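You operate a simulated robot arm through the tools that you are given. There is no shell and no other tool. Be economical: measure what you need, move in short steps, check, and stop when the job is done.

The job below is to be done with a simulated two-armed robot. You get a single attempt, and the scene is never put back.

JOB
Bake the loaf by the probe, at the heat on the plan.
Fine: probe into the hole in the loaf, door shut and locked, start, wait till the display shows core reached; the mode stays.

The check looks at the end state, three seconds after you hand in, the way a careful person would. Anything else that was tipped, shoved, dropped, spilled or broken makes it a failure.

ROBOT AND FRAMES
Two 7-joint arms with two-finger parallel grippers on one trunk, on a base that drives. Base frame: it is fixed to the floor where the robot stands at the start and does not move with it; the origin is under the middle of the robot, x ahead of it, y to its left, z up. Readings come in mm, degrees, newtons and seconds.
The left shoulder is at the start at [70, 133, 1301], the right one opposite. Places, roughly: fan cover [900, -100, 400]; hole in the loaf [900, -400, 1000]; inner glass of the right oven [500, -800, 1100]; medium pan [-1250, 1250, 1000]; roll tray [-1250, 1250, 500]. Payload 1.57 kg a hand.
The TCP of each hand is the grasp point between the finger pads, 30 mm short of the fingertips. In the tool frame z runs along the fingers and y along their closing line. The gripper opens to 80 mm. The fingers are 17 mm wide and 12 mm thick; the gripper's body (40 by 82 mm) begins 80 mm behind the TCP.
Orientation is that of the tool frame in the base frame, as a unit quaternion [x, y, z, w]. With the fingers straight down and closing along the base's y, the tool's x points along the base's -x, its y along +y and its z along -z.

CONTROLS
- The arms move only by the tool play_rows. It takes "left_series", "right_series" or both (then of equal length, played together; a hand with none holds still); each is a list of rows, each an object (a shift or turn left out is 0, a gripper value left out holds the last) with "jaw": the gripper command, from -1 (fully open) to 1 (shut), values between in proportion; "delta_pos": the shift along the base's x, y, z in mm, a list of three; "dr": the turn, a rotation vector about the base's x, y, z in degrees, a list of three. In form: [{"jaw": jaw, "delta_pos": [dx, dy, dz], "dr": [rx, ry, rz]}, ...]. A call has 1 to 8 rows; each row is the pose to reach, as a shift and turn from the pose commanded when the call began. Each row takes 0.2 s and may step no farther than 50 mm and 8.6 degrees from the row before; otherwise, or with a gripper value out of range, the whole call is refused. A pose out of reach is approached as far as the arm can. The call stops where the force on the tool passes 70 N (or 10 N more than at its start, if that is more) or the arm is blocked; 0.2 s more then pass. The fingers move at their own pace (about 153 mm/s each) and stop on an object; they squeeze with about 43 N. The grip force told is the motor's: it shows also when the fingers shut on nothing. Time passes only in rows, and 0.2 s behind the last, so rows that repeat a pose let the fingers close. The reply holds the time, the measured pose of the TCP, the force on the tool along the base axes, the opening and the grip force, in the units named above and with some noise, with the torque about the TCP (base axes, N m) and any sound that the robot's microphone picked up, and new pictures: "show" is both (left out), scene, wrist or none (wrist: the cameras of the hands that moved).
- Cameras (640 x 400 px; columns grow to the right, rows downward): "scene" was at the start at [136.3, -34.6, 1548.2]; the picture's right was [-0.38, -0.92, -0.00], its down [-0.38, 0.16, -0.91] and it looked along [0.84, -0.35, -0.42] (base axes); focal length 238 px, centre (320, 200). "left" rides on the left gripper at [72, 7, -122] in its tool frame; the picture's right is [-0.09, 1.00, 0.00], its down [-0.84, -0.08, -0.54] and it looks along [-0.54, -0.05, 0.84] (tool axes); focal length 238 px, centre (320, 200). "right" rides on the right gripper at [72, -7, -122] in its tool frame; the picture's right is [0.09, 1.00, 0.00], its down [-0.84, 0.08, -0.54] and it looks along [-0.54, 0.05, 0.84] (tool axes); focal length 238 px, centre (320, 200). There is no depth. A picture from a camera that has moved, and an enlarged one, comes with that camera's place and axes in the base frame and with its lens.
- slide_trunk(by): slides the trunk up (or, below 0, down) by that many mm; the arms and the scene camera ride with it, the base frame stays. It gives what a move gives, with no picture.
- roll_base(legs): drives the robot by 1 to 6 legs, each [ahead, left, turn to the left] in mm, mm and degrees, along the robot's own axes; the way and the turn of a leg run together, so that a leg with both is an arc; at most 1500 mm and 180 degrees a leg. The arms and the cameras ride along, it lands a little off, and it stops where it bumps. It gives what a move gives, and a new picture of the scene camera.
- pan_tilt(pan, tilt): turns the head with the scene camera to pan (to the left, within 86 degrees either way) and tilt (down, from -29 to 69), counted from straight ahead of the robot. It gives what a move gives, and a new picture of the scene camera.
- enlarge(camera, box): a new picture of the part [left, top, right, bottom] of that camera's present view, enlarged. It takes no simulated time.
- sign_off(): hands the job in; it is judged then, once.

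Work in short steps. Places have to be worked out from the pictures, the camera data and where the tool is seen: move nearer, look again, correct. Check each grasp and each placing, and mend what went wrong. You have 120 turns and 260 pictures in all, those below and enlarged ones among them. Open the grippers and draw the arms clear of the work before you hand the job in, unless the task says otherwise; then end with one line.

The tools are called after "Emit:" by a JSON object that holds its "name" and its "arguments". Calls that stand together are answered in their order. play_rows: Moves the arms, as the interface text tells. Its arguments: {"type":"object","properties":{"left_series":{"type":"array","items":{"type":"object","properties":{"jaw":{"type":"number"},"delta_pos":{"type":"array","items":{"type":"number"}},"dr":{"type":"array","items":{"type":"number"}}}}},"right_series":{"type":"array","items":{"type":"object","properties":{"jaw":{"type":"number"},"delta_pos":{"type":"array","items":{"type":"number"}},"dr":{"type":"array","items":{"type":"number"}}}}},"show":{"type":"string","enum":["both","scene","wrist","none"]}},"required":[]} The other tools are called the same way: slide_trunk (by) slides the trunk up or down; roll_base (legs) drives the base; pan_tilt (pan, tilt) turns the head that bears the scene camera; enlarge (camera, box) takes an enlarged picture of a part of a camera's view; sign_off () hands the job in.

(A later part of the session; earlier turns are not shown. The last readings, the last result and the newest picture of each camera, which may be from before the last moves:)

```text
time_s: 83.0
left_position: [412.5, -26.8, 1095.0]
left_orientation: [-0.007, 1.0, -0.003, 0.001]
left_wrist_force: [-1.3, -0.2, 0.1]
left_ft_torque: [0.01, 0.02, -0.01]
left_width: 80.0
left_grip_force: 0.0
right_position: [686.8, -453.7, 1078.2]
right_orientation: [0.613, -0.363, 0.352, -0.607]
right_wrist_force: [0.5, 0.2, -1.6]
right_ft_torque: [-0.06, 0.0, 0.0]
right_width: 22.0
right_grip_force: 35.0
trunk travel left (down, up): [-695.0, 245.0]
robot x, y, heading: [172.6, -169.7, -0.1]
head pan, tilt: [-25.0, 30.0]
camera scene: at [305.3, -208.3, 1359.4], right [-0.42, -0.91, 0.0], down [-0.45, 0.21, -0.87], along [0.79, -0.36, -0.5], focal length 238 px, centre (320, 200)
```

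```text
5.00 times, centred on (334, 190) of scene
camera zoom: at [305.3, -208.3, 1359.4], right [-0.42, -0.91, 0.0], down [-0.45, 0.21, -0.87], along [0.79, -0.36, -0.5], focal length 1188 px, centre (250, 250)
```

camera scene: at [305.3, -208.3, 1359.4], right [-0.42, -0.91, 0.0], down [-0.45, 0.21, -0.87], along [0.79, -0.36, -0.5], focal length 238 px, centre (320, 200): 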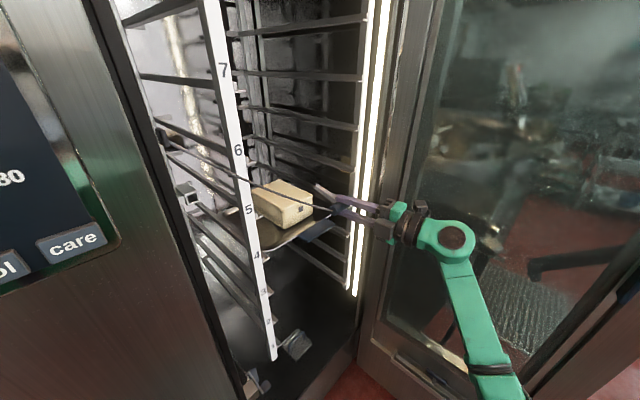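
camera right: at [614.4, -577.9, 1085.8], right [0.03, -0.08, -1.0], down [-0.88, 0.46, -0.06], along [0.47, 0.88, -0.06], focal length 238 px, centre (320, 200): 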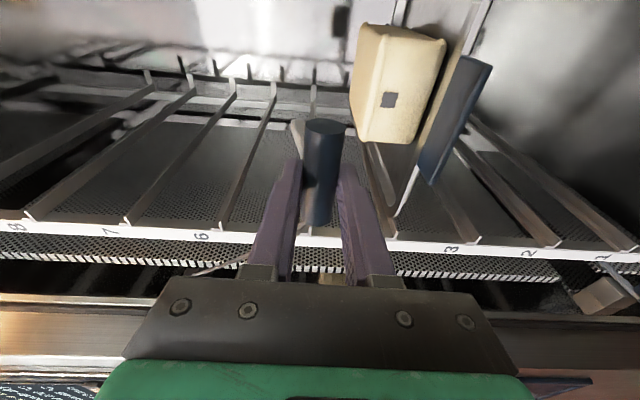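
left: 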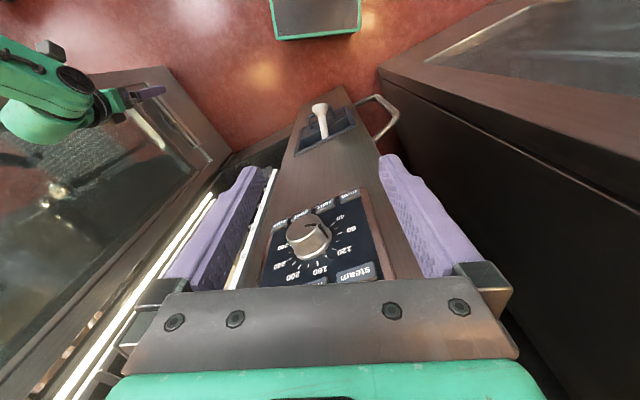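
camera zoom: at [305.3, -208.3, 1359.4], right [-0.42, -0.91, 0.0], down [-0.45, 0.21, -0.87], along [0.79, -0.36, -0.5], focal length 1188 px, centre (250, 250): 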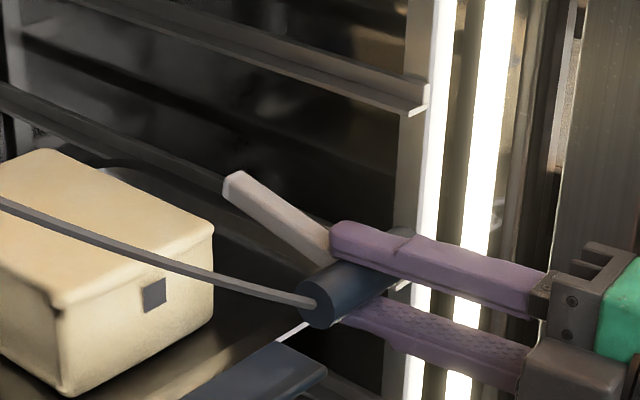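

Emit:
{"name": "enlarge", "arguments": {"camera": "right", "box": [272, 100, 368, 160]}}

Emit:
{"name": "enlarge", "arguments": {"camera": "right", "box": [340, 10, 468, 150]}}

```text
6.67 times, centred on (320, 130) of right
camera zoom: at [614.1, -577.1, 1086.2], right [0.03, -0.08, -1.0], down [-0.88, 0.46, -0.06], along [0.47, 0.88, -0.06], focal length 1589 px, centre (320, 667)
```

zoom: 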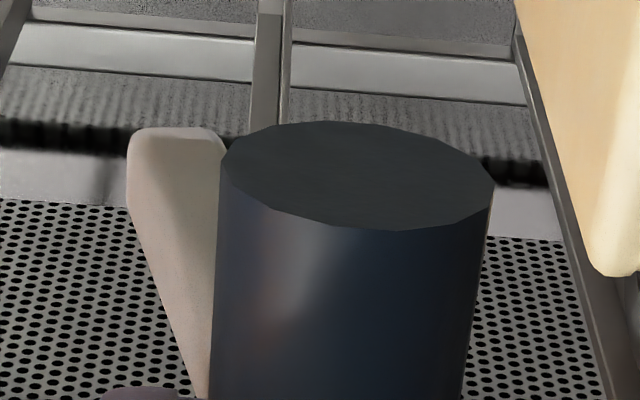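

```text
2.86 times, centred on (404, 80) of right
camera zoom: at [614.1, -577.1, 1086.2], right [0.03, -0.08, -1.0], down [-0.88, 0.46, -0.06], along [0.47, 0.88, -0.06], focal length 681 px, centre (80, 543)
```

zoom: 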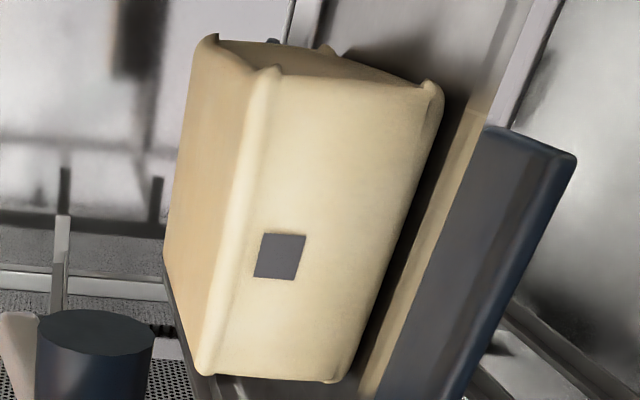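

Two-view triangulation: needle tip (777,-419,1097), pitched up 14° in the grip; hole (843,-399,1001), loaf yaw about 21°. I level the needle, align the yaw, and bring the tip 25 mm before the hole.

Emit:
{"name": "play_rows", "arguments": {"right_series": [{"delta_pos": [0, 0, -15], "dr": [-2.6, 6.5, -1.75]}, {"delta_pos": [5, 5, -35], "dr": [-5.2, 13.0, -3.5]}, {"delta_pos": [20, 10, -60], "dr": [-5.2, 13.0, -3.5]}, {"delta_pos": [39, 16.5, -72], "dr": [-5.2, 13.0, -3.5]}], "show": "wrist"}}

Emit:
{"name": "enlarge", "arguments": {"camera": "scene", "box": [280, 170, 376, 230]}}

Emit:
{"name": "enlarge", "arguments": {"camera": "right", "box": [272, 40, 432, 160]}}

```text
time_s: 84.0
left_position: [414.0, -26.9, 1095.5]
left_orientation: [-0.007, 1.0, -0.004, 0.002]
left_wrist_force: [-0.2, 0.9, -0.6]
left_ft_torque: [-0.02, 0.0, -0.02]
left_width: 79.9
left_grip_force: 0.2
right_position: [727.2, -437.7, 1004.8]
right_orientation: [0.665, -0.432, 0.314, -0.522]
right_wrist_force: [0.1, 0.2, -1.0]
right_ft_torque: [-0.03, 0.05, -0.02]
right_width: 21.8
right_grip_force: 35.0
trunk travel left (down, up): [-695.0, 245.0]
robot x, y, heading: [175.3, -169.6, 0.2]
head pan, tilt: [-25.0, 30.0]
camera right: at [651.8, -554.0, 1040.4], right [-0.21, -0.16, -0.96], down [-0.85, 0.52, 0.09], along [0.49, 0.84, -0.25], focal length 238 px, centre (320, 200)
```

right: 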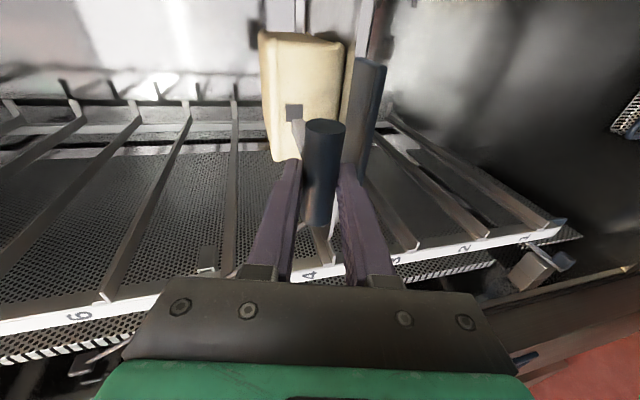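

```text
6.67 times, centred on (328, 200) of scene
camera zoom: at [306.3, -208.1, 1359.3], right [-0.42, -0.91, 0.0], down [-0.45, 0.21, -0.87], along [0.79, -0.36, -0.5], focal length 1584 px, centre (267, 200)
```

zoom: 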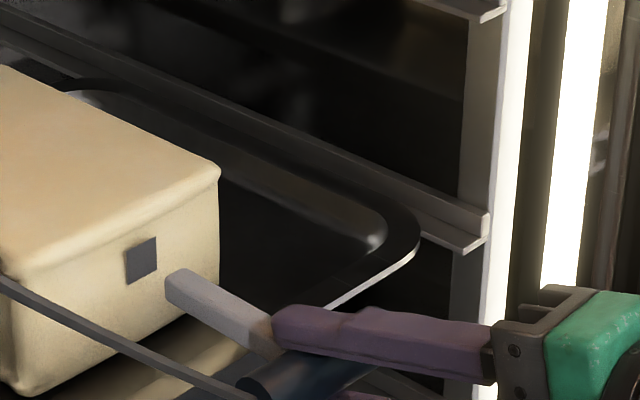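

```text
3.33 times, centred on (352, 100) of right
camera zoom: at [651.8, -554.0, 1040.4], right [-0.21, -0.16, -0.96], down [-0.85, 0.52, 0.09], along [0.49, 0.84, -0.25], focal length 794 px, centre (213, 533)
```

zoom: 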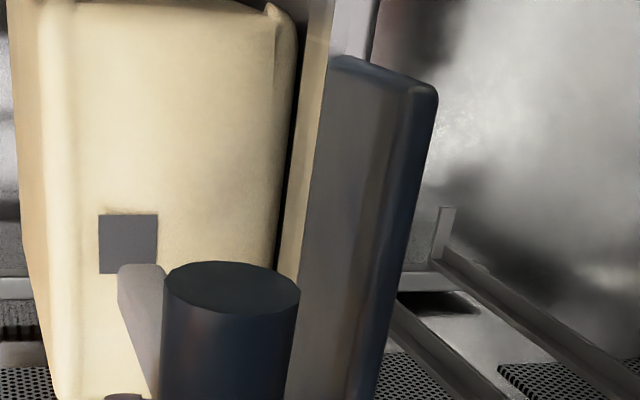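

Nearly aligned. I zoom in tightly on both views to settle the last few mm in height.

Emit:
{"name": "enlarge", "arguments": {"camera": "scene", "box": [296, 200, 328, 220]}}

Emit:
{"name": "enlarge", "arguments": {"camera": "right", "box": [280, 90, 344, 130]}}

```text
16.00 times, centred on (312, 210) of scene
camera zoom: at [306.3, -208.1, 1359.3], right [-0.42, -0.91, 0.0], down [-0.45, 0.21, -0.87], along [0.79, -0.36, -0.5], focal length 3802 px, centre (448, 40)
```

zoom: 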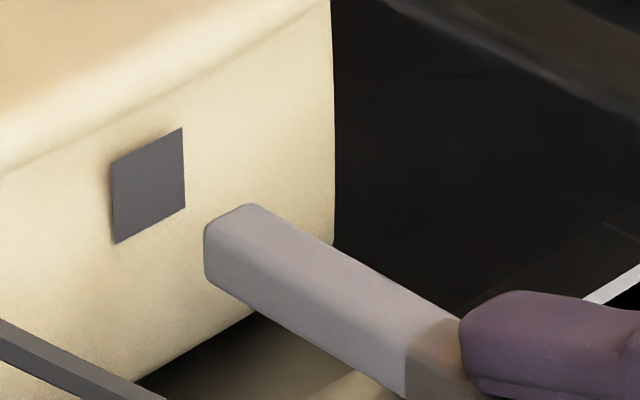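

```text
10.00 times, centred on (312, 110) of right
camera zoom: at [651.8, -554.0, 1040.4], right [-0.21, -0.16, -0.96], down [-0.85, 0.52, 0.09], along [0.49, 0.84, -0.25], focal length 2384 px, centre (400, 1100)
```

zoom: 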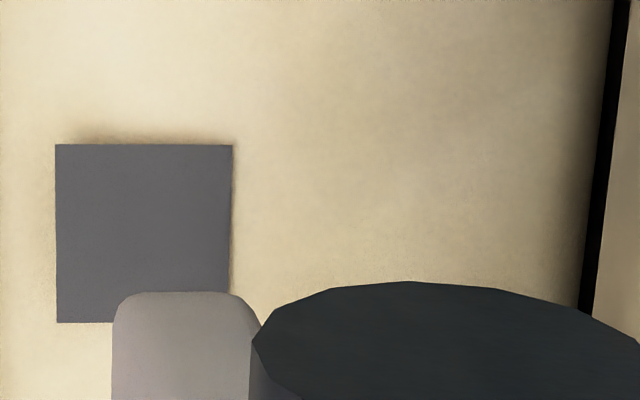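

The hole is ~17 mm and the needle ~13 mm; height agrees and a 1–2 mm shift to the right is due. I advance 16 mm with that correction and recheck.

Emit:
{"name": "play_rows", "arguments": {"right_series": [{"delta_pos": [5, 0.5, 0]}, {"delta_pos": [10, 2.5, 0]}, {"delta_pos": [15.5, 4.3, 0]}], "show": "none"}}

Emit:
{"name": "enlarge", "arguments": {"camera": "scene", "box": [296, 200, 328, 220]}}

Emit:
{"name": "enlarge", "arguments": {"camera": "right", "box": [280, 90, 344, 130]}}

```text
time_s: 84.8
left_position: [412.8, -27.1, 1095.8]
left_orientation: [-0.007, 1.0, -0.004, 0.002]
left_wrist_force: [0.0, 0.9, 1.2]
left_ft_torque: [-0.05, 0.01, -0.05]
left_width: 80.2
left_grip_force: 0.2
right_position: [741.3, -434.9, 1005.2]
right_orientation: [0.664, -0.433, 0.314, -0.523]
right_wrist_force: [1.1, -0.1, -1.6]
right_ft_torque: [-0.03, 0.03, -0.02]
right_width: 21.9
right_grip_force: 34.8
trunk travel left (down, up): [-695.0, 245.0]
robot x, y, heading: [171.7, -172.4, 0.2]
head pan, tilt: [-25.0, 30.0]
```

```text
16.00 times, centred on (312, 210) of scene
camera zoom: at [305.4, -208.1, 1359.4], right [-0.42, -0.91, 0.0], down [-0.45, 0.21, -0.87], along [0.79, -0.36, -0.5], focal length 3802 px, centre (448, 40)
```

zoom: 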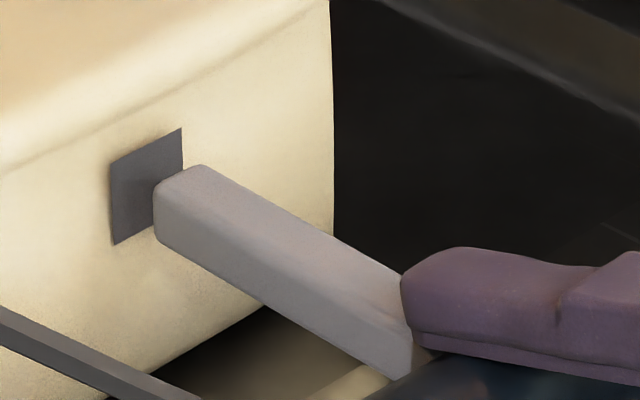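

```text
10.00 times, centred on (312, 110) of right
camera zoom: at [666.3, -550.7, 1040.8], right [-0.2, -0.16, -0.97], down [-0.85, 0.52, 0.09], along [0.49, 0.84, -0.24], focal length 2384 px, centre (400, 1100)
```

zoom: 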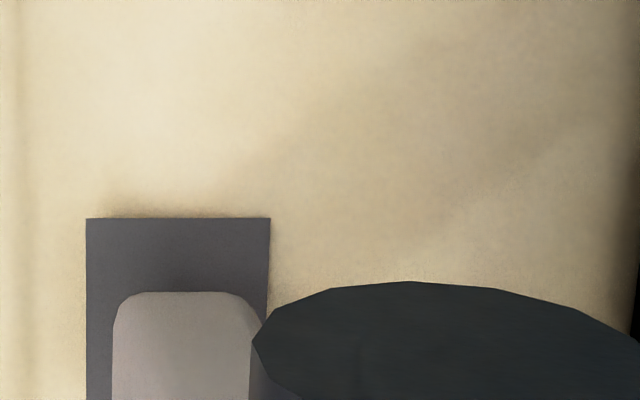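

The tip is centred in front of the hole. I advance 25 mm, monitoring force.

Emit:
{"name": "play_rows", "arguments": {"right_series": [{"delta_pos": [4.4, 2.4, -0.5]}, {"delta_pos": [9, 4.2, -0.5]}, {"delta_pos": [13.7, 6.0, -0.5]}, {"delta_pos": [18.4, 7.8, -0.5]}, {"delta_pos": [23, 9.6, -0.5]}], "show": "none"}}

Emit:
{"name": "enlarge", "arguments": {"camera": "scene", "box": [280, 190, 344, 230]}}

Emit:
{"name": "enlarge", "arguments": {"camera": "right", "box": [264, 60, 360, 140]}}

```text
time_s: 86.0
left_position: [413.0, -28.2, 1095.5]
left_orientation: [-0.007, 1.0, -0.003, 0.002]
left_wrist_force: [-0.4, 0.7, 0.1]
left_ft_torque: [0.01, -0.01, 0.0]
left_width: 80.2
left_grip_force: 0.1
right_position: [764.2, -424.6, 1005.7]
right_orientation: [0.664, -0.432, 0.314, -0.523]
right_wrist_force: [-0.6, -0.3, -0.2]
right_ft_torque: [-0.06, 0.05, 0.05]
right_width: 22.0
right_grip_force: 34.6
trunk travel left (down, up): [-695.0, 245.0]
robot x, y, heading: [169.4, -170.3, 0.0]
head pan, tilt: [-25.0, 30.0]
```

```text
10.00 times, centred on (312, 210) of scene
camera zoom: at [305.6, -208.1, 1359.4], right [-0.42, -0.91, 0.0], down [-0.45, 0.21, -0.87], along [0.79, -0.36, -0.5], focal length 2376 px, centre (400, 100)
```

zoom: 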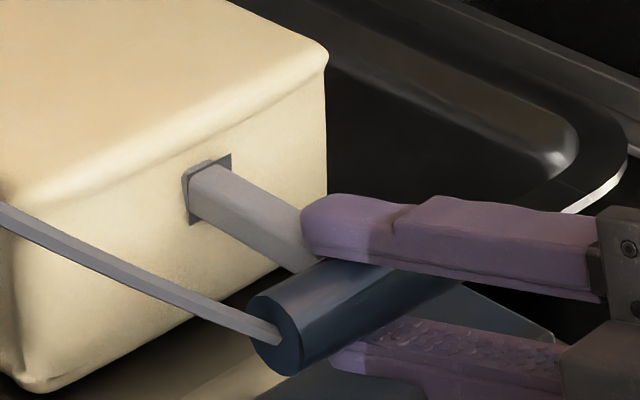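

```text
5.00 times, centred on (312, 100) of right
camera zoom: at [690.3, -541.2, 1040.6], right [-0.2, -0.16, -0.97], down [-0.85, 0.52, 0.09], along [0.49, 0.84, -0.24], focal length 1192 px, centre (360, 700)
```

zoom: 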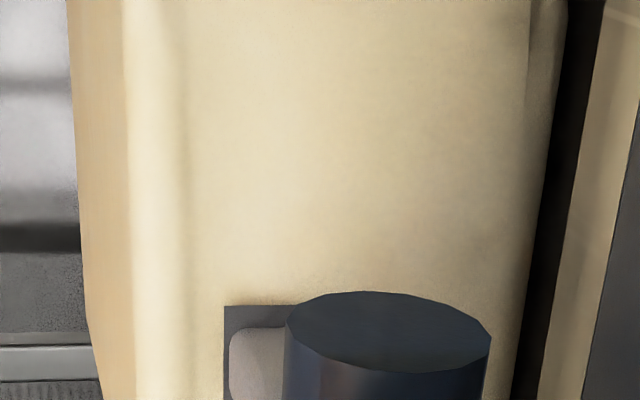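

It entered with no force. I push on 35 mm along the needle's axis.

Emit:
{"name": "play_rows", "arguments": {"right_series": [{"delta_pos": [4.7, 1.8, 0]}, {"delta_pos": [9.3, 3.6, 0]}, {"delta_pos": [14, 5.4, 0]}, {"delta_pos": [18.7, 7.2, 0]}, {"delta_pos": [23.3, 9, 0]}, {"delta_pos": [28, 10.8, 0]}, {"delta_pos": [32.7, 12.5, 0]}], "show": "wrist"}}

Emit:
{"name": "enlarge", "arguments": {"camera": "scene", "box": [264, 170, 360, 230]}}

```text
time_s: 87.6
left_position: [412.0, -27.3, 1095.9]
left_orientation: [-0.007, 1.0, -0.003, 0.003]
left_wrist_force: [0.8, -0.2, 0.1]
left_ft_torque: [0.02, 0.0, 0.0]
left_width: 80.1
left_grip_force: 0.0
right_position: [797.6, -413.5, 1006.6]
right_orientation: [0.664, -0.43, 0.314, -0.524]
right_wrist_force: [-2.3, -0.5, -2.1]
right_ft_torque: [-0.01, 0.06, 0.02]
right_width: 22.1
right_grip_force: 34.5
trunk travel left (down, up): [-695.0, 245.0]
robot x, y, heading: [174.5, -166.7, 0.1]
head pan, tilt: [-25.0, 30.0]
camera right: at [722.2, -529.7, 1040.9], right [-0.2, -0.16, -0.97], down [-0.85, 0.52, 0.09], along [0.49, 0.84, -0.24], focal length 238 px, centre (320, 200)
```

right: 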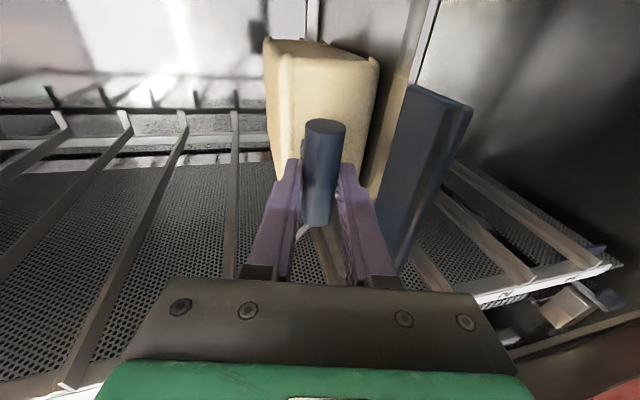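

```text
6.67 times, centred on (312, 200) of scene
camera zoom: at [304.5, -208.5, 1359.5], right [-0.42, -0.91, 0.0], down [-0.45, 0.21, -0.87], along [0.79, -0.36, -0.5], focal length 1584 px, centre (373, 200)
```

zoom: 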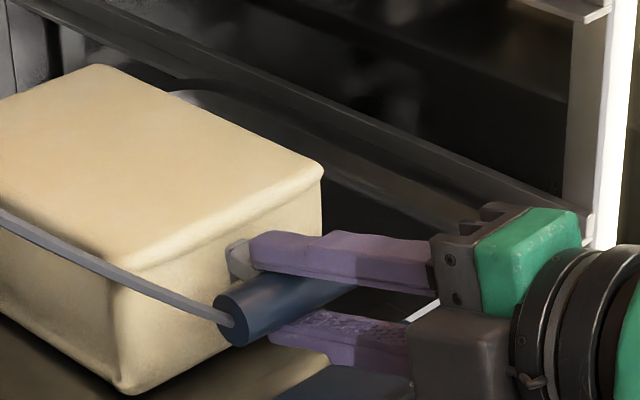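

About 50 mm in. I push a few mm more, watching force, to seat it.

Emit:
{"name": "play_rows", "arguments": {"right_series": [{"delta_pos": [2.8, 1.1, 0]}, {"delta_pos": [5.6, 2.2, 0]}, {"delta_pos": [8.4, 3.2, 0]}], "show": "none"}}

Emit:
{"name": "enlarge", "arguments": {"camera": "scene", "box": [264, 170, 360, 230]}}

Emit:
{"name": "enlarge", "arguments": {"camera": "right", "box": [250, 80, 390, 200]}}

```text
time_s: 88.4
left_position: [412.0, -27.6, 1095.8]
left_orientation: [-0.007, 1.0, -0.003, 0.003]
left_wrist_force: [-0.2, -0.4, -0.7]
left_ft_torque: [-0.03, -0.01, 0.03]
left_width: 79.9
left_grip_force: 0.1
right_position: [805.2, -409.1, 1006.3]
right_orientation: [0.665, -0.43, 0.314, -0.524]
right_wrist_force: [-3.3, -1.1, -1.9]
right_ft_torque: [-0.04, 0.04, 0.03]
right_width: 21.8
right_grip_force: 34.7
trunk travel left (down, up): [-695.0, 245.0]
robot x, y, heading: [172.8, -171.5, 0.3]
head pan, tilt: [-25.0, 30.0]
```

```text
6.67 times, centred on (312, 200) of scene
camera zoom: at [304.5, -208.7, 1359.5], right [-0.42, -0.91, 0.0], down [-0.45, 0.21, -0.87], along [0.79, -0.36, -0.5], focal length 1584 px, centre (373, 200)
```

zoom: 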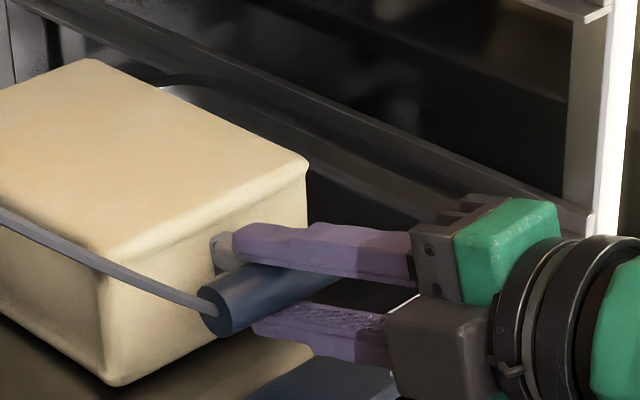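

```text
3.33 times, centred on (320, 140) of right
camera zoom: at [730.6, -526.0, 1041.2], right [-0.2, -0.16, -0.97], down [-0.85, 0.52, 0.09], along [0.49, 0.84, -0.24], focal length 794 px, centre (320, 400)
```

zoom: 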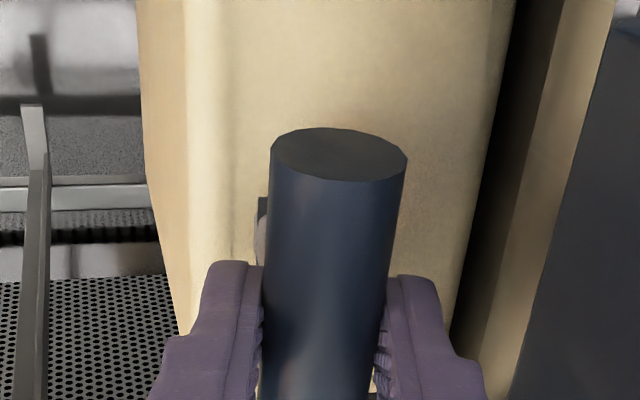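

The needle bottomed out (the loaf began to slide by ~6 mm), so it's fully seated. I open the gripper only partly, to avoid the tray, and back straight out.

Emit:
{"name": "play_rows", "arguments": {"right_series": [{"jaw": 0.1}, {"jaw": 0.1}], "show": "none"}}

Emit:
{"name": "enlarge", "arguments": {"camera": "scene", "box": [264, 170, 360, 230]}}

Emit:
{"name": "enlarge", "arguments": {"camera": "right", "box": [250, 80, 390, 200]}}

```text
time_s: 89.0
left_position: [413.1, -26.5, 1095.8]
left_orientation: [-0.008, 1.0, -0.003, 0.003]
left_wrist_force: [0.4, -0.8, 0.7]
left_ft_torque: [-0.04, -0.01, -0.02]
left_width: 80.2
left_grip_force: 0.1
right_position: [806.0, -409.1, 1006.0]
right_orientation: [0.664, -0.431, 0.315, -0.523]
right_wrist_force: [0.4, -0.1, 0.2]
right_ft_torque: [0.01, 0.03, 0.02]
right_width: 36.1
right_grip_force: 0.2
trunk travel left (down, up): [-695.0, 245.0]
robot x, y, heading: [171.2, -171.7, 0.1]
head pan, tilt: [-25.0, 30.0]
```

```text
6.67 times, centred on (312, 200) of scene
camera zoom: at [305.1, -208.1, 1359.5], right [-0.42, -0.91, 0.0], down [-0.45, 0.21, -0.87], along [0.79, -0.36, -0.5], focal length 1584 px, centre (373, 200)
```

zoom: 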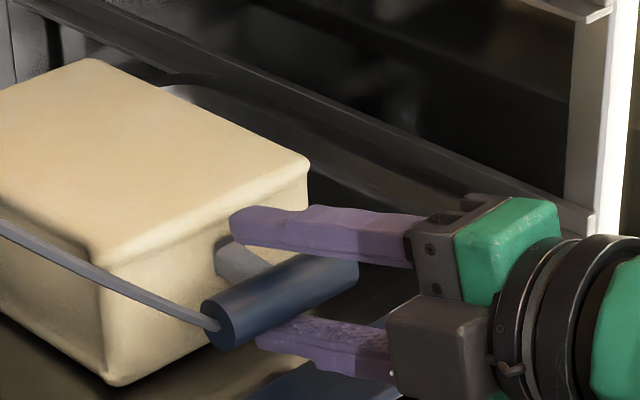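

```text
3.33 times, centred on (320, 140) of right
camera zoom: at [731.2, -525.6, 1041.4], right [-0.2, -0.16, -0.97], down [-0.85, 0.52, 0.09], along [0.49, 0.84, -0.24], focal length 794 px, centre (320, 400)
```

zoom: 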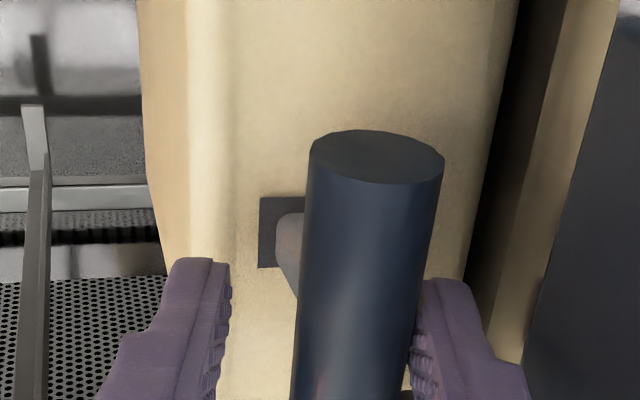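

The handle sagged a little onto the lower finger. I open slightly more to see whether it rests by itself.

Emit:
{"name": "play_rows", "arguments": {"right_series": [{"jaw": -0.2}, {"jaw": -0.2}], "show": "none"}}

Emit:
{"name": "enlarge", "arguments": {"camera": "right", "box": [250, 80, 390, 200]}}

Emit:
{"name": "enlarge", "arguments": {"camera": "scene", "box": [264, 170, 360, 230]}}

```text
time_s: 89.6
left_position: [412.5, -26.7, 1095.3]
left_orientation: [-0.006, 1.0, -0.003, 0.002]
left_wrist_force: [-0.1, 0.8, -0.1]
left_ft_torque: [0.01, 0.03, -0.01]
left_width: 79.7
left_grip_force: 0.1
right_position: [805.6, -408.3, 1006.0]
right_orientation: [0.664, -0.431, 0.315, -0.524]
right_wrist_force: [0.8, -0.6, 0.5]
right_ft_torque: [0.04, 0.0, 0.01]
right_width: 47.8
right_grip_force: 0.1
trunk travel left (down, up): [-695.0, 245.0]
robot x, y, heading: [169.8, -169.9, 0.2]
head pan, tilt: [-25.0, 30.0]
```

```text
3.33 times, centred on (320, 140) of right
camera zoom: at [731.1, -525.6, 1041.3], right [-0.2, -0.16, -0.97], down [-0.85, 0.52, 0.09], along [0.49, 0.84, -0.24], focal length 794 px, centre (320, 400)
```

zoom: 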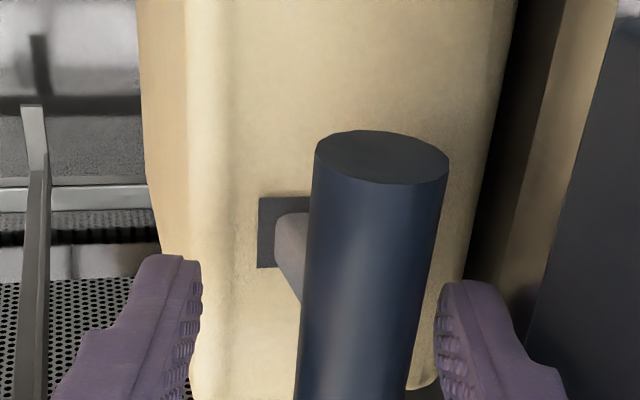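

```text
6.67 times, centred on (312, 200) of scene
camera zoom: at [305.1, -208.0, 1359.5], right [-0.42, -0.91, 0.0], down [-0.45, 0.21, -0.87], along [0.79, -0.36, -0.5], focal length 1584 px, centre (373, 200)
```

zoom: 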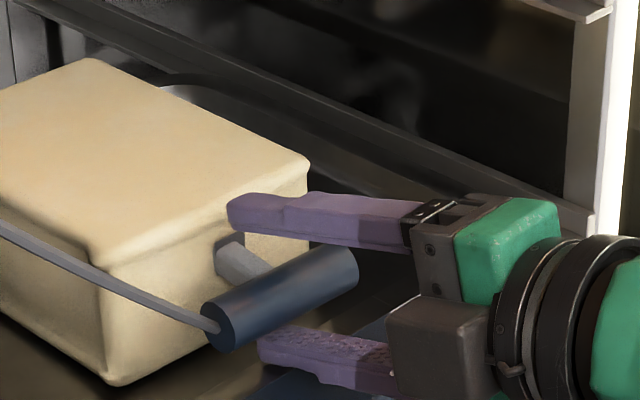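

It rests on its own. I back out along the tool axis.

Emit:
{"name": "play_rows", "arguments": {"right_series": [{"delta_pos": [-17.4, -8.5, 5.2]}, {"delta_pos": [-34.8, -17, 10.3]}, {"delta_pos": [-60, -30, 18]}, {"delta_pos": [-95, -45, 28]}, {"delta_pos": [-130, -50, 40]}], "show": "wrist"}}

Emit:
{"name": "enlarge", "arguments": {"camera": "scene", "box": [264, 170, 360, 230]}}

```text
time_s: 90.8
left_position: [411.8, -25.3, 1094.7]
left_orientation: [-0.007, 1.0, -0.004, 0.002]
left_wrist_force: [0.1, 0.0, 0.4]
left_ft_torque: [0.01, -0.02, 0.0]
left_width: 80.2
left_grip_force: 0.0
right_position: [674.9, -456.9, 1046.4]
right_orientation: [0.664, -0.431, 0.314, -0.524]
right_wrist_force: [-0.1, 0.5, 0.8]
right_ft_torque: [0.01, 0.0, 0.03]
right_width: 47.7
right_grip_force: 0.1
trunk travel left (down, up): [-695.0, 245.0]
robot x, y, heading: [172.5, -167.2, 0.1]
head pan, tilt: [-25.0, 30.0]
camera right: at [599.9, -572.9, 1081.6], right [-0.2, -0.16, -0.97], down [-0.85, 0.52, 0.09], along [0.48, 0.84, -0.24], focal length 238 px, centre (320, 200)
```

right: 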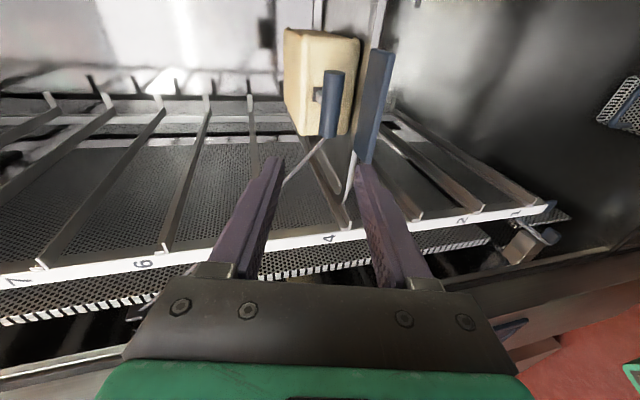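

```text
6.67 times, centred on (312, 200) of scene
camera zoom: at [303.7, -207.5, 1359.7], right [-0.42, -0.91, 0.0], down [-0.45, 0.21, -0.87], along [0.79, -0.36, -0.5], focal length 1584 px, centre (373, 200)
```

zoom: 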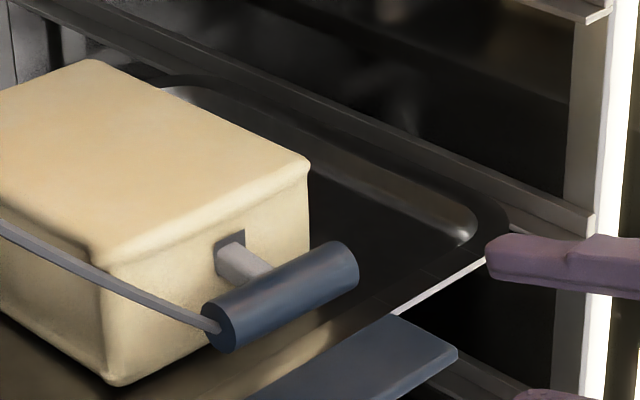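

The probe sits in the loaf. Now I drive back 250 mm to get the arm out of the oven and look at the door.

Emit:
{"name": "roll_base", "arguments": {"legs": [[-270, 0, 0]]}}

Emit:
{"name": "pan_tilt", "arguments": {"pan": -55, "tilt": 25}}

```text
time_s: 92.7
left_position: [147.1, -27.6, 1095.0]
left_orientation: [-0.006, 1.0, -0.004, 0.002]
left_wrist_force: [-0.6, 0.0, 0.1]
left_ft_torque: [0.0, 0.02, 0.0]
left_width: 80.2
left_grip_force: 0.1
right_position: [409.1, -460.1, 1045.3]
right_orientation: [0.664, -0.432, 0.314, -0.523]
right_wrist_force: [-0.7, -0.5, -0.8]
right_ft_torque: [-0.01, 0.02, 0.0]
right_width: 48.4
right_grip_force: 0.0
trunk travel left (down, up): [-695.0, 245.0]
robot x, y, heading: [-92.3, -171.7, -0.1]
head pan, tilt: [-25.0, 30.0]
camera scene: at [39.1, -208.6, 1359.4], right [-0.42, -0.91, 0.0], down [-0.45, 0.21, -0.87], along [0.78, -0.37, -0.5], focal length 238 px, centre (320, 200)
```

scene: 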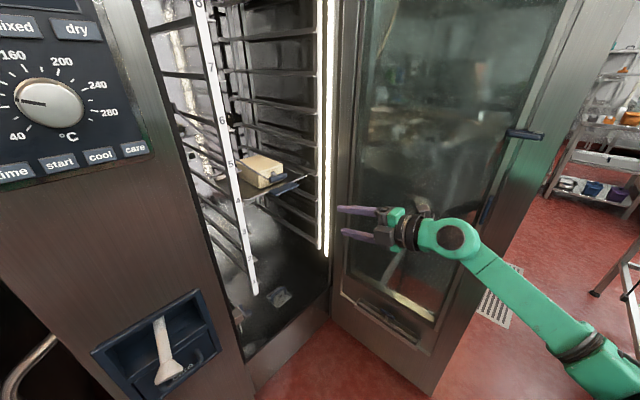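

```text
time_s: 93.7
left_position: [147.7, -27.5, 1095.1]
left_orientation: [-0.006, 1.0, -0.003, 0.002]
left_wrist_force: [-0.4, -1.0, 0.2]
left_ft_torque: [-0.01, -0.02, -0.04]
left_width: 79.9
left_grip_force: 0.1
right_position: [408.8, -459.1, 1044.5]
right_orientation: [0.664, -0.432, 0.315, -0.523]
right_wrist_force: [-0.7, 0.6, 0.8]
right_ft_torque: [-0.01, -0.01, 0.04]
right_width: 47.7
right_grip_force: 0.1
trunk travel left (down, up): [-695.0, 245.0]
robot x, y, heading: [-93.7, -169.4, 0.1]
head pan, tilt: [-55.0, 25.0]
camera scene: at [9.6, -245.7, 1367.4], right [-0.82, -0.57, 0.0], down [-0.24, 0.35, -0.91], along [0.52, -0.74, -0.42], focal length 238 px, centre (320, 200)
```

scene: 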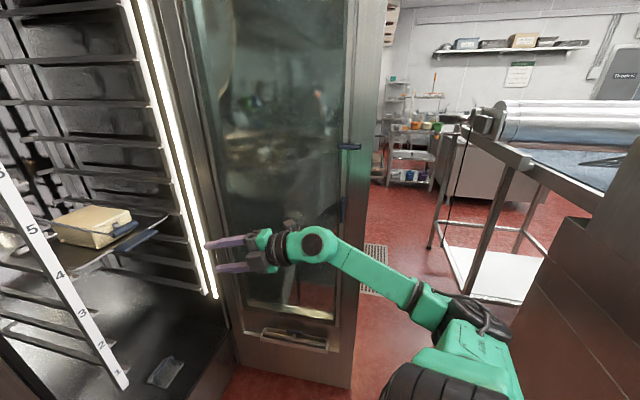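

I work out the oven is yawed about 22°: hinge at (744,-603), the door's free edge at (255,-832), lever at (315,-813,1232). I zoom at the lever and the outer handle.

Emit:
{"name": "enlarge", "arguments": {"camera": "scene", "box": [310, 110, 406, 240]}}

Emit:
{"name": "pan_tilt", "arguments": {"pan": 70, "tilt": 20}}

Emit:
{"name": "enlarge", "arguments": {"camera": "scene", "box": [180, 100, 420, 300]}}

```text
3.08 times, centred on (358, 175) of scene
camera zoom: at [9.6, -245.7, 1367.4], right [-0.82, -0.57, 0.0], down [-0.24, 0.35, -0.91], along [0.52, -0.74, -0.42], focal length 731 px, centre (203, 277)
```

zoom: 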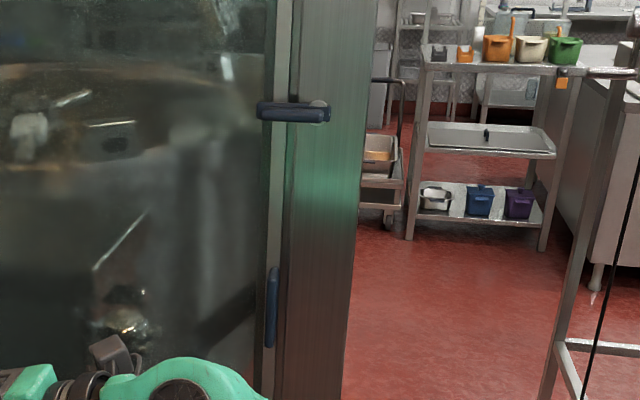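

```text
time_s: 95.7
left_position: [146.2, -28.2, 1093.9]
left_orientation: [-0.006, 1.0, -0.003, 0.002]
left_wrist_force: [-0.1, 0.0, 0.0]
left_ft_torque: [0.02, 0.06, -0.03]
left_width: 79.8
left_grip_force: 0.0
right_position: [408.4, -459.2, 1045.3]
right_orientation: [0.664, -0.432, 0.315, -0.522]
right_wrist_force: [0.2, 0.6, 0.0]
right_ft_torque: [0.0, 0.01, 0.01]
right_width: 47.9
right_grip_force: 0.1
trunk travel left (down, up): [-695.0, 245.0]
robot x, y, heading: [-94.6, -169.6, -0.1]
head pan, tilt: [70.0, 20.0]
camera scene: at [-11.7, -82.8, 1375.5], right [0.94, -0.34, 0.0], down [-0.12, -0.32, -0.94], along [0.32, 0.88, -0.34], focal length 238 px, centre (320, 200)
```

scene: 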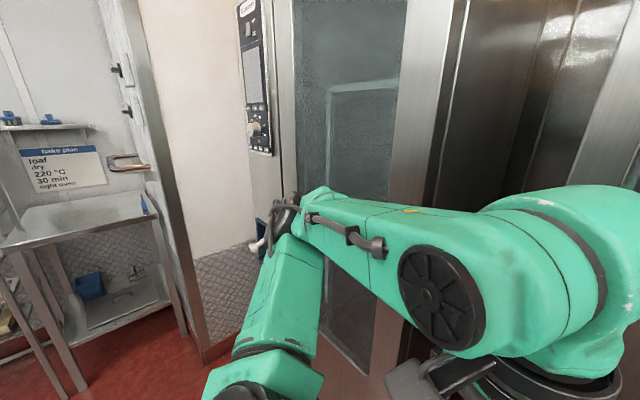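

```text
2.00 times, centred on (300, 200) of scene
camera zoom: at [-11.7, -82.8, 1375.5], right [0.94, -0.34, 0.0], down [-0.12, -0.32, -0.94], along [0.32, 0.88, -0.34], focal length 475 px, centre (360, 200)
```

zoom: 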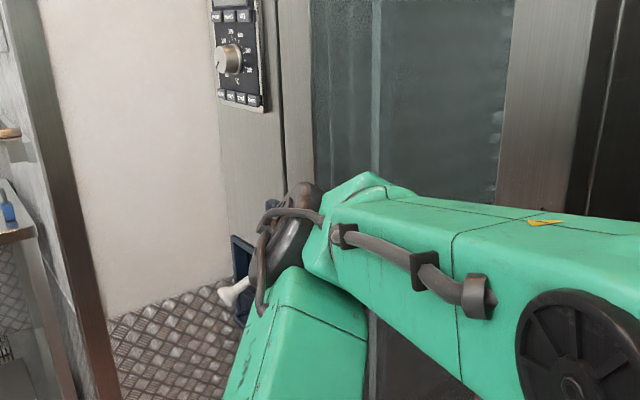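

The outer handle isn't visible from here. I'll go round the door's free edge and push the outer face: closing the fist and driving back, then right, keeps the hand clear of the edge.

Emit:
{"name": "play_rows", "arguments": {"right_series": [{"jaw": 1, "delta_pos": [0, 0, 30]}, {"jaw": 1, "delta_pos": [0, 0, 60]}], "show": "none"}}

Emit:
{"name": "pan_tilt", "arguments": {"pan": -60, "tilt": 35}}

Emit:
{"name": "roll_base", "arguments": {"legs": [[-206, 0, 0], [0, -430, 0]]}}

```text
time_s: 96.3
left_position: [145.8, -27.9, 1094.3]
left_orientation: [-0.006, 1.0, -0.004, 0.002]
left_wrist_force: [0.0, 0.4, 0.7]
left_ft_torque: [-0.07, -0.02, -0.01]
left_width: 79.9
left_grip_force: 0.1
right_position: [409.7, -458.5, 1104.9]
right_orientation: [0.664, -0.432, 0.315, -0.523]
right_wrist_force: [-0.4, -0.4, 0.6]
right_ft_torque: [-0.01, -0.01, -0.01]
right_width: 0.0
right_grip_force: 21.4
trunk travel left (down, up): [-695.0, 245.0]
robot x, y, heading: [-101.9, -171.6, -0.0]
head pan, tilt: [70.0, 20.0]
```

```text
time_s: 98.4
left_position: [147.5, -27.0, 1094.9]
left_orientation: [-0.006, 1.0, -0.003, 0.001]
left_wrist_force: [0.0, -0.7, -0.2]
left_ft_torque: [-0.01, 0.03, 0.0]
left_width: 79.9
left_grip_force: 0.1
right_position: [408.1, -459.4, 1105.1]
right_orientation: [0.664, -0.432, 0.315, -0.523]
right_wrist_force: [-0.4, -0.6, 0.5]
right_ft_torque: [0.01, 0.03, 0.01]
right_width: 0.0
right_grip_force: 21.6
trunk travel left (down, up): [-695.0, 245.0]
robot x, y, heading: [-95.1, -169.6, -0.2]
head pan, tilt: [-60.0, 35.0]
camera scene: at [0.4, -246.6, 1351.7], right [-0.87, -0.5, 0.0], down [-0.29, 0.5, -0.82], along [0.41, -0.71, -0.57], focal length 238 px, centre (320, 200)
```

scene: 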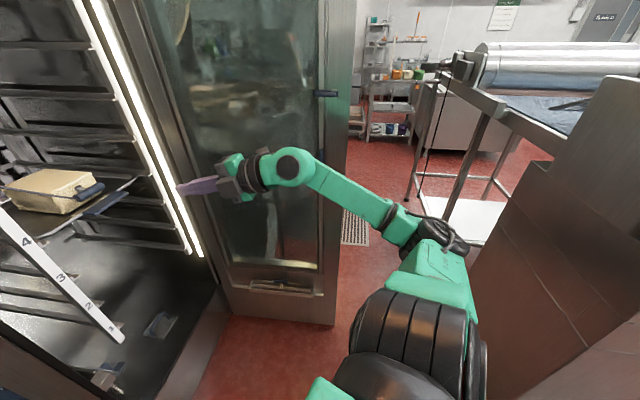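

```text
time_s: 102.3
left_position: [-57.9, -457.0, 1094.7]
left_orientation: [-0.005, 1.0, -0.003, 0.002]
left_wrist_force: [0.8, -0.6, -0.1]
left_ft_torque: [-0.05, 0.03, 0.0]
left_width: 79.8
left_grip_force: 0.0
right_position: [203.6, -888.0, 1104.6]
right_orientation: [0.662, -0.434, 0.316, -0.523]
right_wrist_force: [-0.3, -1.3, 0.7]
right_ft_torque: [0.02, -0.01, 0.02]
right_width: 0.1
right_grip_force: 21.6
trunk travel left (down, up): [-695.0, 245.0]
robot x, y, heading: [-298.1, -594.9, -0.3]
head pan, tilt: [-60.0, 35.0]
stopped in leg 2: the robot was blocked; the commanded pose is now the measured one
camera scene: at [-204.7, -674.2, 1351.6], right [-0.87, -0.5, 0.0], down [-0.29, 0.5, -0.82], along [0.41, -0.71, -0.57], focal length 238 px, centre (320, 200)
```

scene: 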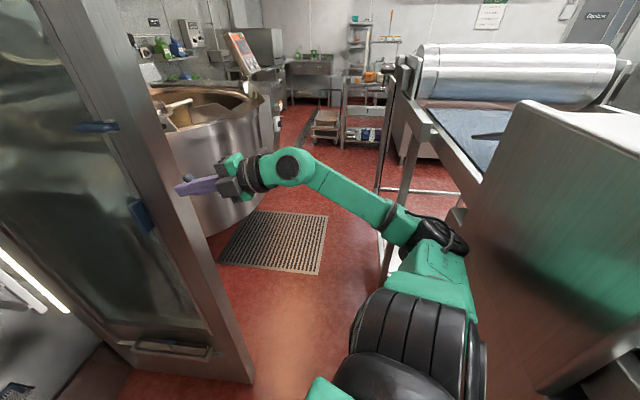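

Just past the free edge, with a light bump at the end. I ease 12 mm left, then reach forward along the door's outer side.

Emit:
{"name": "roll_base", "arguments": {"legs": [[0, 12, 0]]}}

Emit:
{"name": "play_rows", "arguments": {"right_series": [{"delta_pos": [10, -30, 0]}, {"delta_pos": [40, -55, 0]}, {"delta_pos": [80, -65, 0]}, {"delta_pos": [120, -70, 0]}, {"delta_pos": [150, -70, 0]}], "show": "both"}}

```text
time_s: 103.1
left_position: [-57.8, -443.3, 1095.1]
left_orientation: [-0.005, 1.0, -0.003, 0.003]
left_wrist_force: [0.0, -1.0, -0.7]
left_ft_torque: [0.04, 0.01, -0.01]
left_width: 80.0
left_grip_force: 0.0
right_position: [205.6, -876.7, 1103.9]
right_orientation: [0.662, -0.434, 0.315, -0.524]
right_wrist_force: [0.6, 0.2, -0.6]
right_ft_torque: [0.01, -0.01, 0.0]
right_width: 0.1
right_grip_force: 21.5
trunk travel left (down, up): [-695.0, 245.0]
robot x, y, heading: [-298.4, -580.2, -0.3]
head pan, tilt: [-60.0, 35.0]
camera scene: at [-204.5, -662.9, 1351.5], right [-0.87, -0.5, 0.0], down [-0.29, 0.5, -0.82], along [0.41, -0.71, -0.58], focal length 238 px, centre (320, 200)
```

scene: 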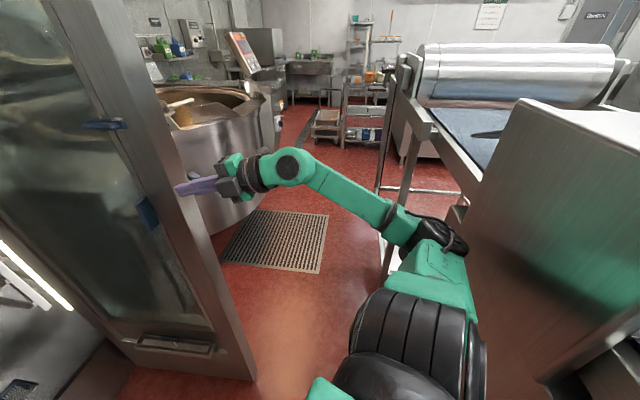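

```text
time_s: 104.0
left_position: [-75.4, -449.4, 1099.4]
left_orientation: [0.002, 1.0, -0.001, 0.01]
left_wrist_force: [0.0, 0.6, -0.1]
left_ft_torque: [-0.02, -0.08, 0.0]
left_width: 80.0
left_grip_force: 0.1
right_position: [272.4, -961.9, 1104.5]
right_orientation: [0.662, -0.441, 0.321, -0.515]
right_wrist_force: [-49.6, -17.0, 0.2]
right_ft_torque: [0.13, -0.1, 0.47]
right_width: 0.0
right_grip_force: 21.4
trunk travel left (down, up): [-695.0, 245.0]
robot x, y, heading: [-303.5, -584.6, -0.8]
head pan, tilt: [-60.0, 35.0]
stopped in row 4 (right hand): the force on the tool passed its limit at 89 N (the readings are from after the stop); the commanded pose is now the measured one
camera scene: at [-228.3, -666.8, 1352.9], right [-0.87, -0.49, -0.02], down [-0.27, 0.5, -0.82], along [0.41, -0.71, -0.57], focal length 238 px, centre (320, 200)
camera right: at [195.4, -1076.6, 1141.3], right [-0.21, -0.17, -0.96], down [-0.84, 0.54, 0.09], along [0.51, 0.82, -0.25], focal length 238 px, centre (320, 200)
```

scene: 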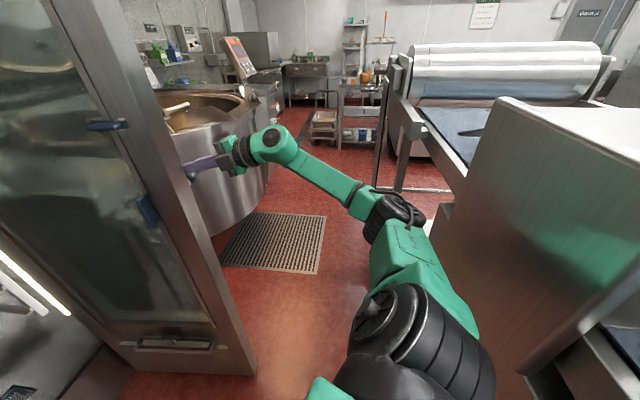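
right: 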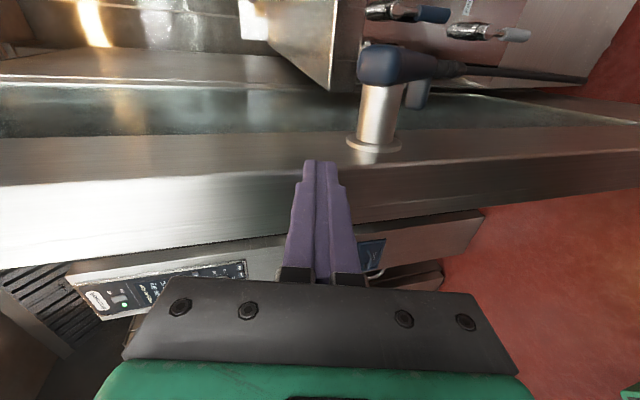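

The fingertips met the thick door's edge face (outer corner near (320,-948)); the wrist view shows the outer handle: a post at z≈1045 with a blue lever hanging down. I back off, go higher and farther out.

Emit:
{"name": "play_rows", "arguments": {"right_series": [{"delta_pos": [-30, -5, 15]}, {"delta_pos": [-40, -35, 45]}, {"delta_pos": [-30, -75, 60]}, {"delta_pos": [10, -80, 60]}, {"delta_pos": [50, -65, 60]}, {"delta_pos": [90, -45, 60]}], "show": "wrist"}}

```text
time_s: 105.4
left_position: [-56.5, -441.7, 1094.5]
left_orientation: [-0.001, 1.0, -0.005, 0.001]
left_wrist_force: [0.0, 0.0, -0.3]
left_ft_torque: [-0.01, 0.03, -0.04]
left_width: 79.9
left_grip_force: 0.1
right_position: [384.6, -997.7, 1155.2]
right_orientation: [0.668, -0.441, 0.314, -0.51]
right_wrist_force: [0.2, 0.3, -0.2]
right_ft_torque: [-0.02, -0.02, 0.01]
right_width: 0.1
right_grip_force: 21.4
trunk travel left (down, up): [-695.0, 245.0]
robot x, y, heading: [-301.8, -582.9, -0.9]
head pan, tilt: [-60.0, 35.0]
camera right: at [309.2, -1111.2, 1192.7], right [-0.23, -0.17, -0.96], down [-0.84, 0.53, 0.1], along [0.49, 0.83, -0.27], focal length 238 px, centre (320, 200)
```

right: 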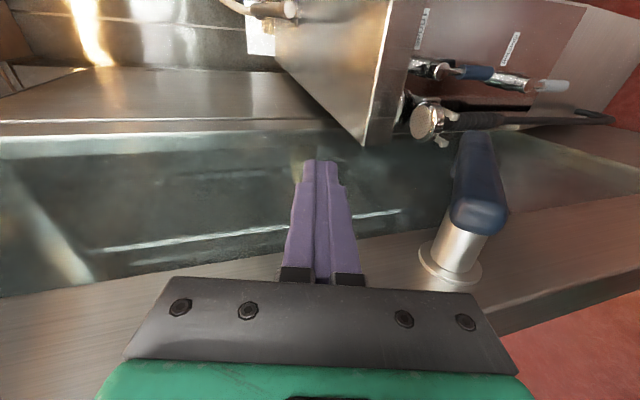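

The hand is beside the outer glass, above the handle; the lever lies horizontal (open). I now sweep the door along its arc about the hinge.

Emit:
{"name": "play_rows", "arguments": {"right_series": [{"delta_pos": [0, 40, 0]}, {"delta_pos": [-1, 75, 0]}, {"delta_pos": [-20, 100, 0]}, {"delta_pos": [-40, 130, 0]}, {"delta_pos": [-60, 164, 0]}, {"delta_pos": [-78, 199, 0]}, {"delta_pos": [-95, 243, 0]}, {"delta_pos": [-107, 288, 0]}], "show": "both"}}

```text
time_s: 107.2
left_position: [-59.0, -441.4, 1095.8]
left_orientation: [-0.001, 1.0, -0.005, 0.003]
left_wrist_force: [1.5, -0.3, 0.1]
left_ft_torque: [0.0, 0.0, -0.01]
left_width: 79.8
left_grip_force: 0.1
right_position: [274.4, -705.7, 1156.8]
right_orientation: [0.666, -0.442, 0.314, -0.512]
right_wrist_force: [-0.1, 0.4, -0.7]
right_ft_torque: [0.02, 0.0, 0.0]
right_width: 0.0
right_grip_force: 21.1
trunk travel left (down, up): [-695.0, 245.0]
robot x, y, heading: [-300.3, -582.9, -0.5]
head pan, tilt: [-60.0, 35.0]
camera scene: at [-207.2, -658.1, 1351.9], right [-0.87, -0.49, 0.0], down [-0.28, 0.5, -0.82], along [0.4, -0.71, -0.57], focal length 238 px, centre (320, 200)
camera right: at [198.5, -821.4, 1194.4], right [-0.23, -0.17, -0.96], down [-0.84, 0.53, 0.1], along [0.49, 0.83, -0.26], focal length 238 px, centre (320, 200)
```

scene: 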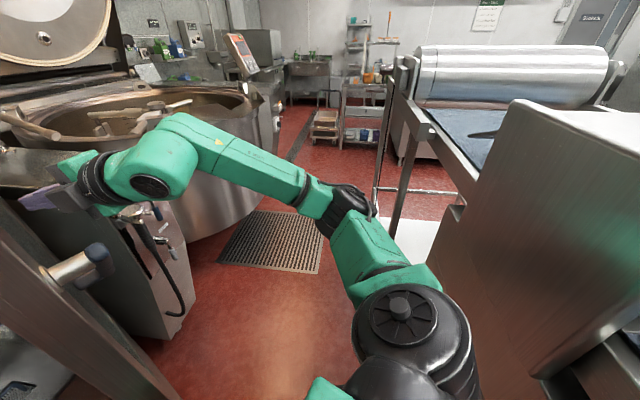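
right: 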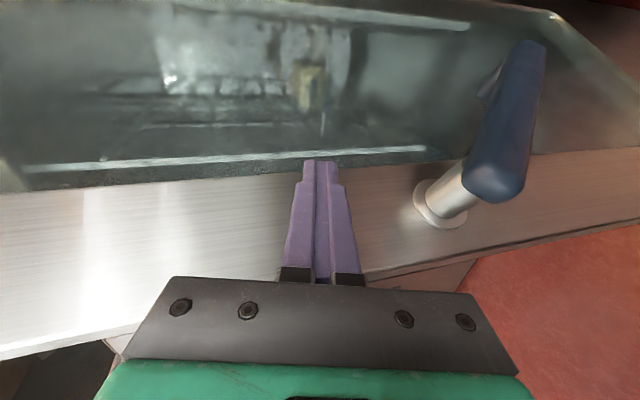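

It swings freely. I continue along the arc.

Emit:
{"name": "play_rows", "arguments": {"right_series": [{"delta_pos": [-4, 43, 0]}, {"delta_pos": [-6, 90, 0]}, {"delta_pos": [-4, 137, 0]}, {"delta_pos": [4, 184, 0]}, {"delta_pos": [16, 229, 0]}, {"delta_pos": [33, 273, 0]}], "show": "wrist"}}

Emit:
{"name": "pan_tilt", "arguments": {"pan": -10, "tilt": 25}}

```text
time_s: 108.6
left_position: [-59.1, -442.0, 1094.7]
left_orientation: [-0.001, 1.0, -0.005, 0.002]
left_wrist_force: [0.5, -0.5, 0.3]
left_ft_torque: [0.0, 0.01, 0.0]
left_width: 80.0
left_grip_force: 0.1
right_position: [309.2, -434.9, 1157.4]
right_orientation: [0.667, -0.441, 0.314, -0.511]
right_wrist_force: [0.1, 0.3, -0.9]
right_ft_torque: [-0.02, 0.0, 0.01]
right_width: 0.0
right_grip_force: 21.6
trunk travel left (down, up): [-695.0, 245.0]
robot x, y, heading: [-301.0, -585.9, -0.7]
head pan, tilt: [-60.0, 35.0]
camera right: at [232.6, -550.0, 1194.9], right [-0.23, -0.17, -0.96], down [-0.84, 0.54, 0.11], along [0.49, 0.83, -0.27], focal length 238 px, centre (320, 200)
```

right: 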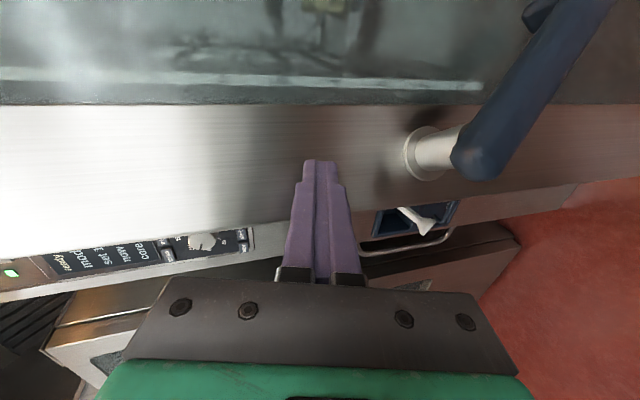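

```text
time_s: 109.8
left_position: [-58.1, -443.5, 1094.1]
left_orientation: [-0.002, 1.0, -0.004, 0.002]
left_wrist_force: [-0.3, 0.8, -1.1]
left_ft_torque: [0.0, 0.02, -0.01]
left_width: 79.9
left_grip_force: 0.1
right_position: [308.4, -437.5, 1158.1]
right_orientation: [0.666, -0.442, 0.313, -0.512]
right_wrist_force: [-0.3, -0.2, 0.2]
right_ft_torque: [-0.02, -0.03, 0.01]
right_width: 0.0
right_grip_force: 21.5
trunk travel left (down, up): [-695.0, 245.0]
robot x, y, heading: [-297.7, -589.6, -0.8]
head pan, tilt: [-10.0, 25.0]
camera scene: at [-159.0, -601.0, 1367.4], right [-0.18, -0.98, 0.0], down [-0.42, 0.08, -0.91], along [0.89, -0.17, -0.42], focal length 238 px, centre (320, 200)
```

scene: 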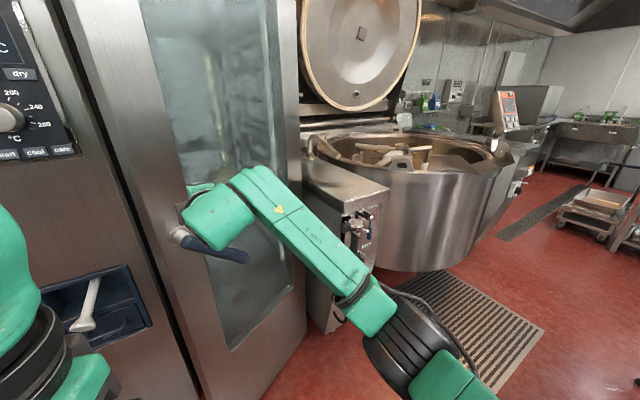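

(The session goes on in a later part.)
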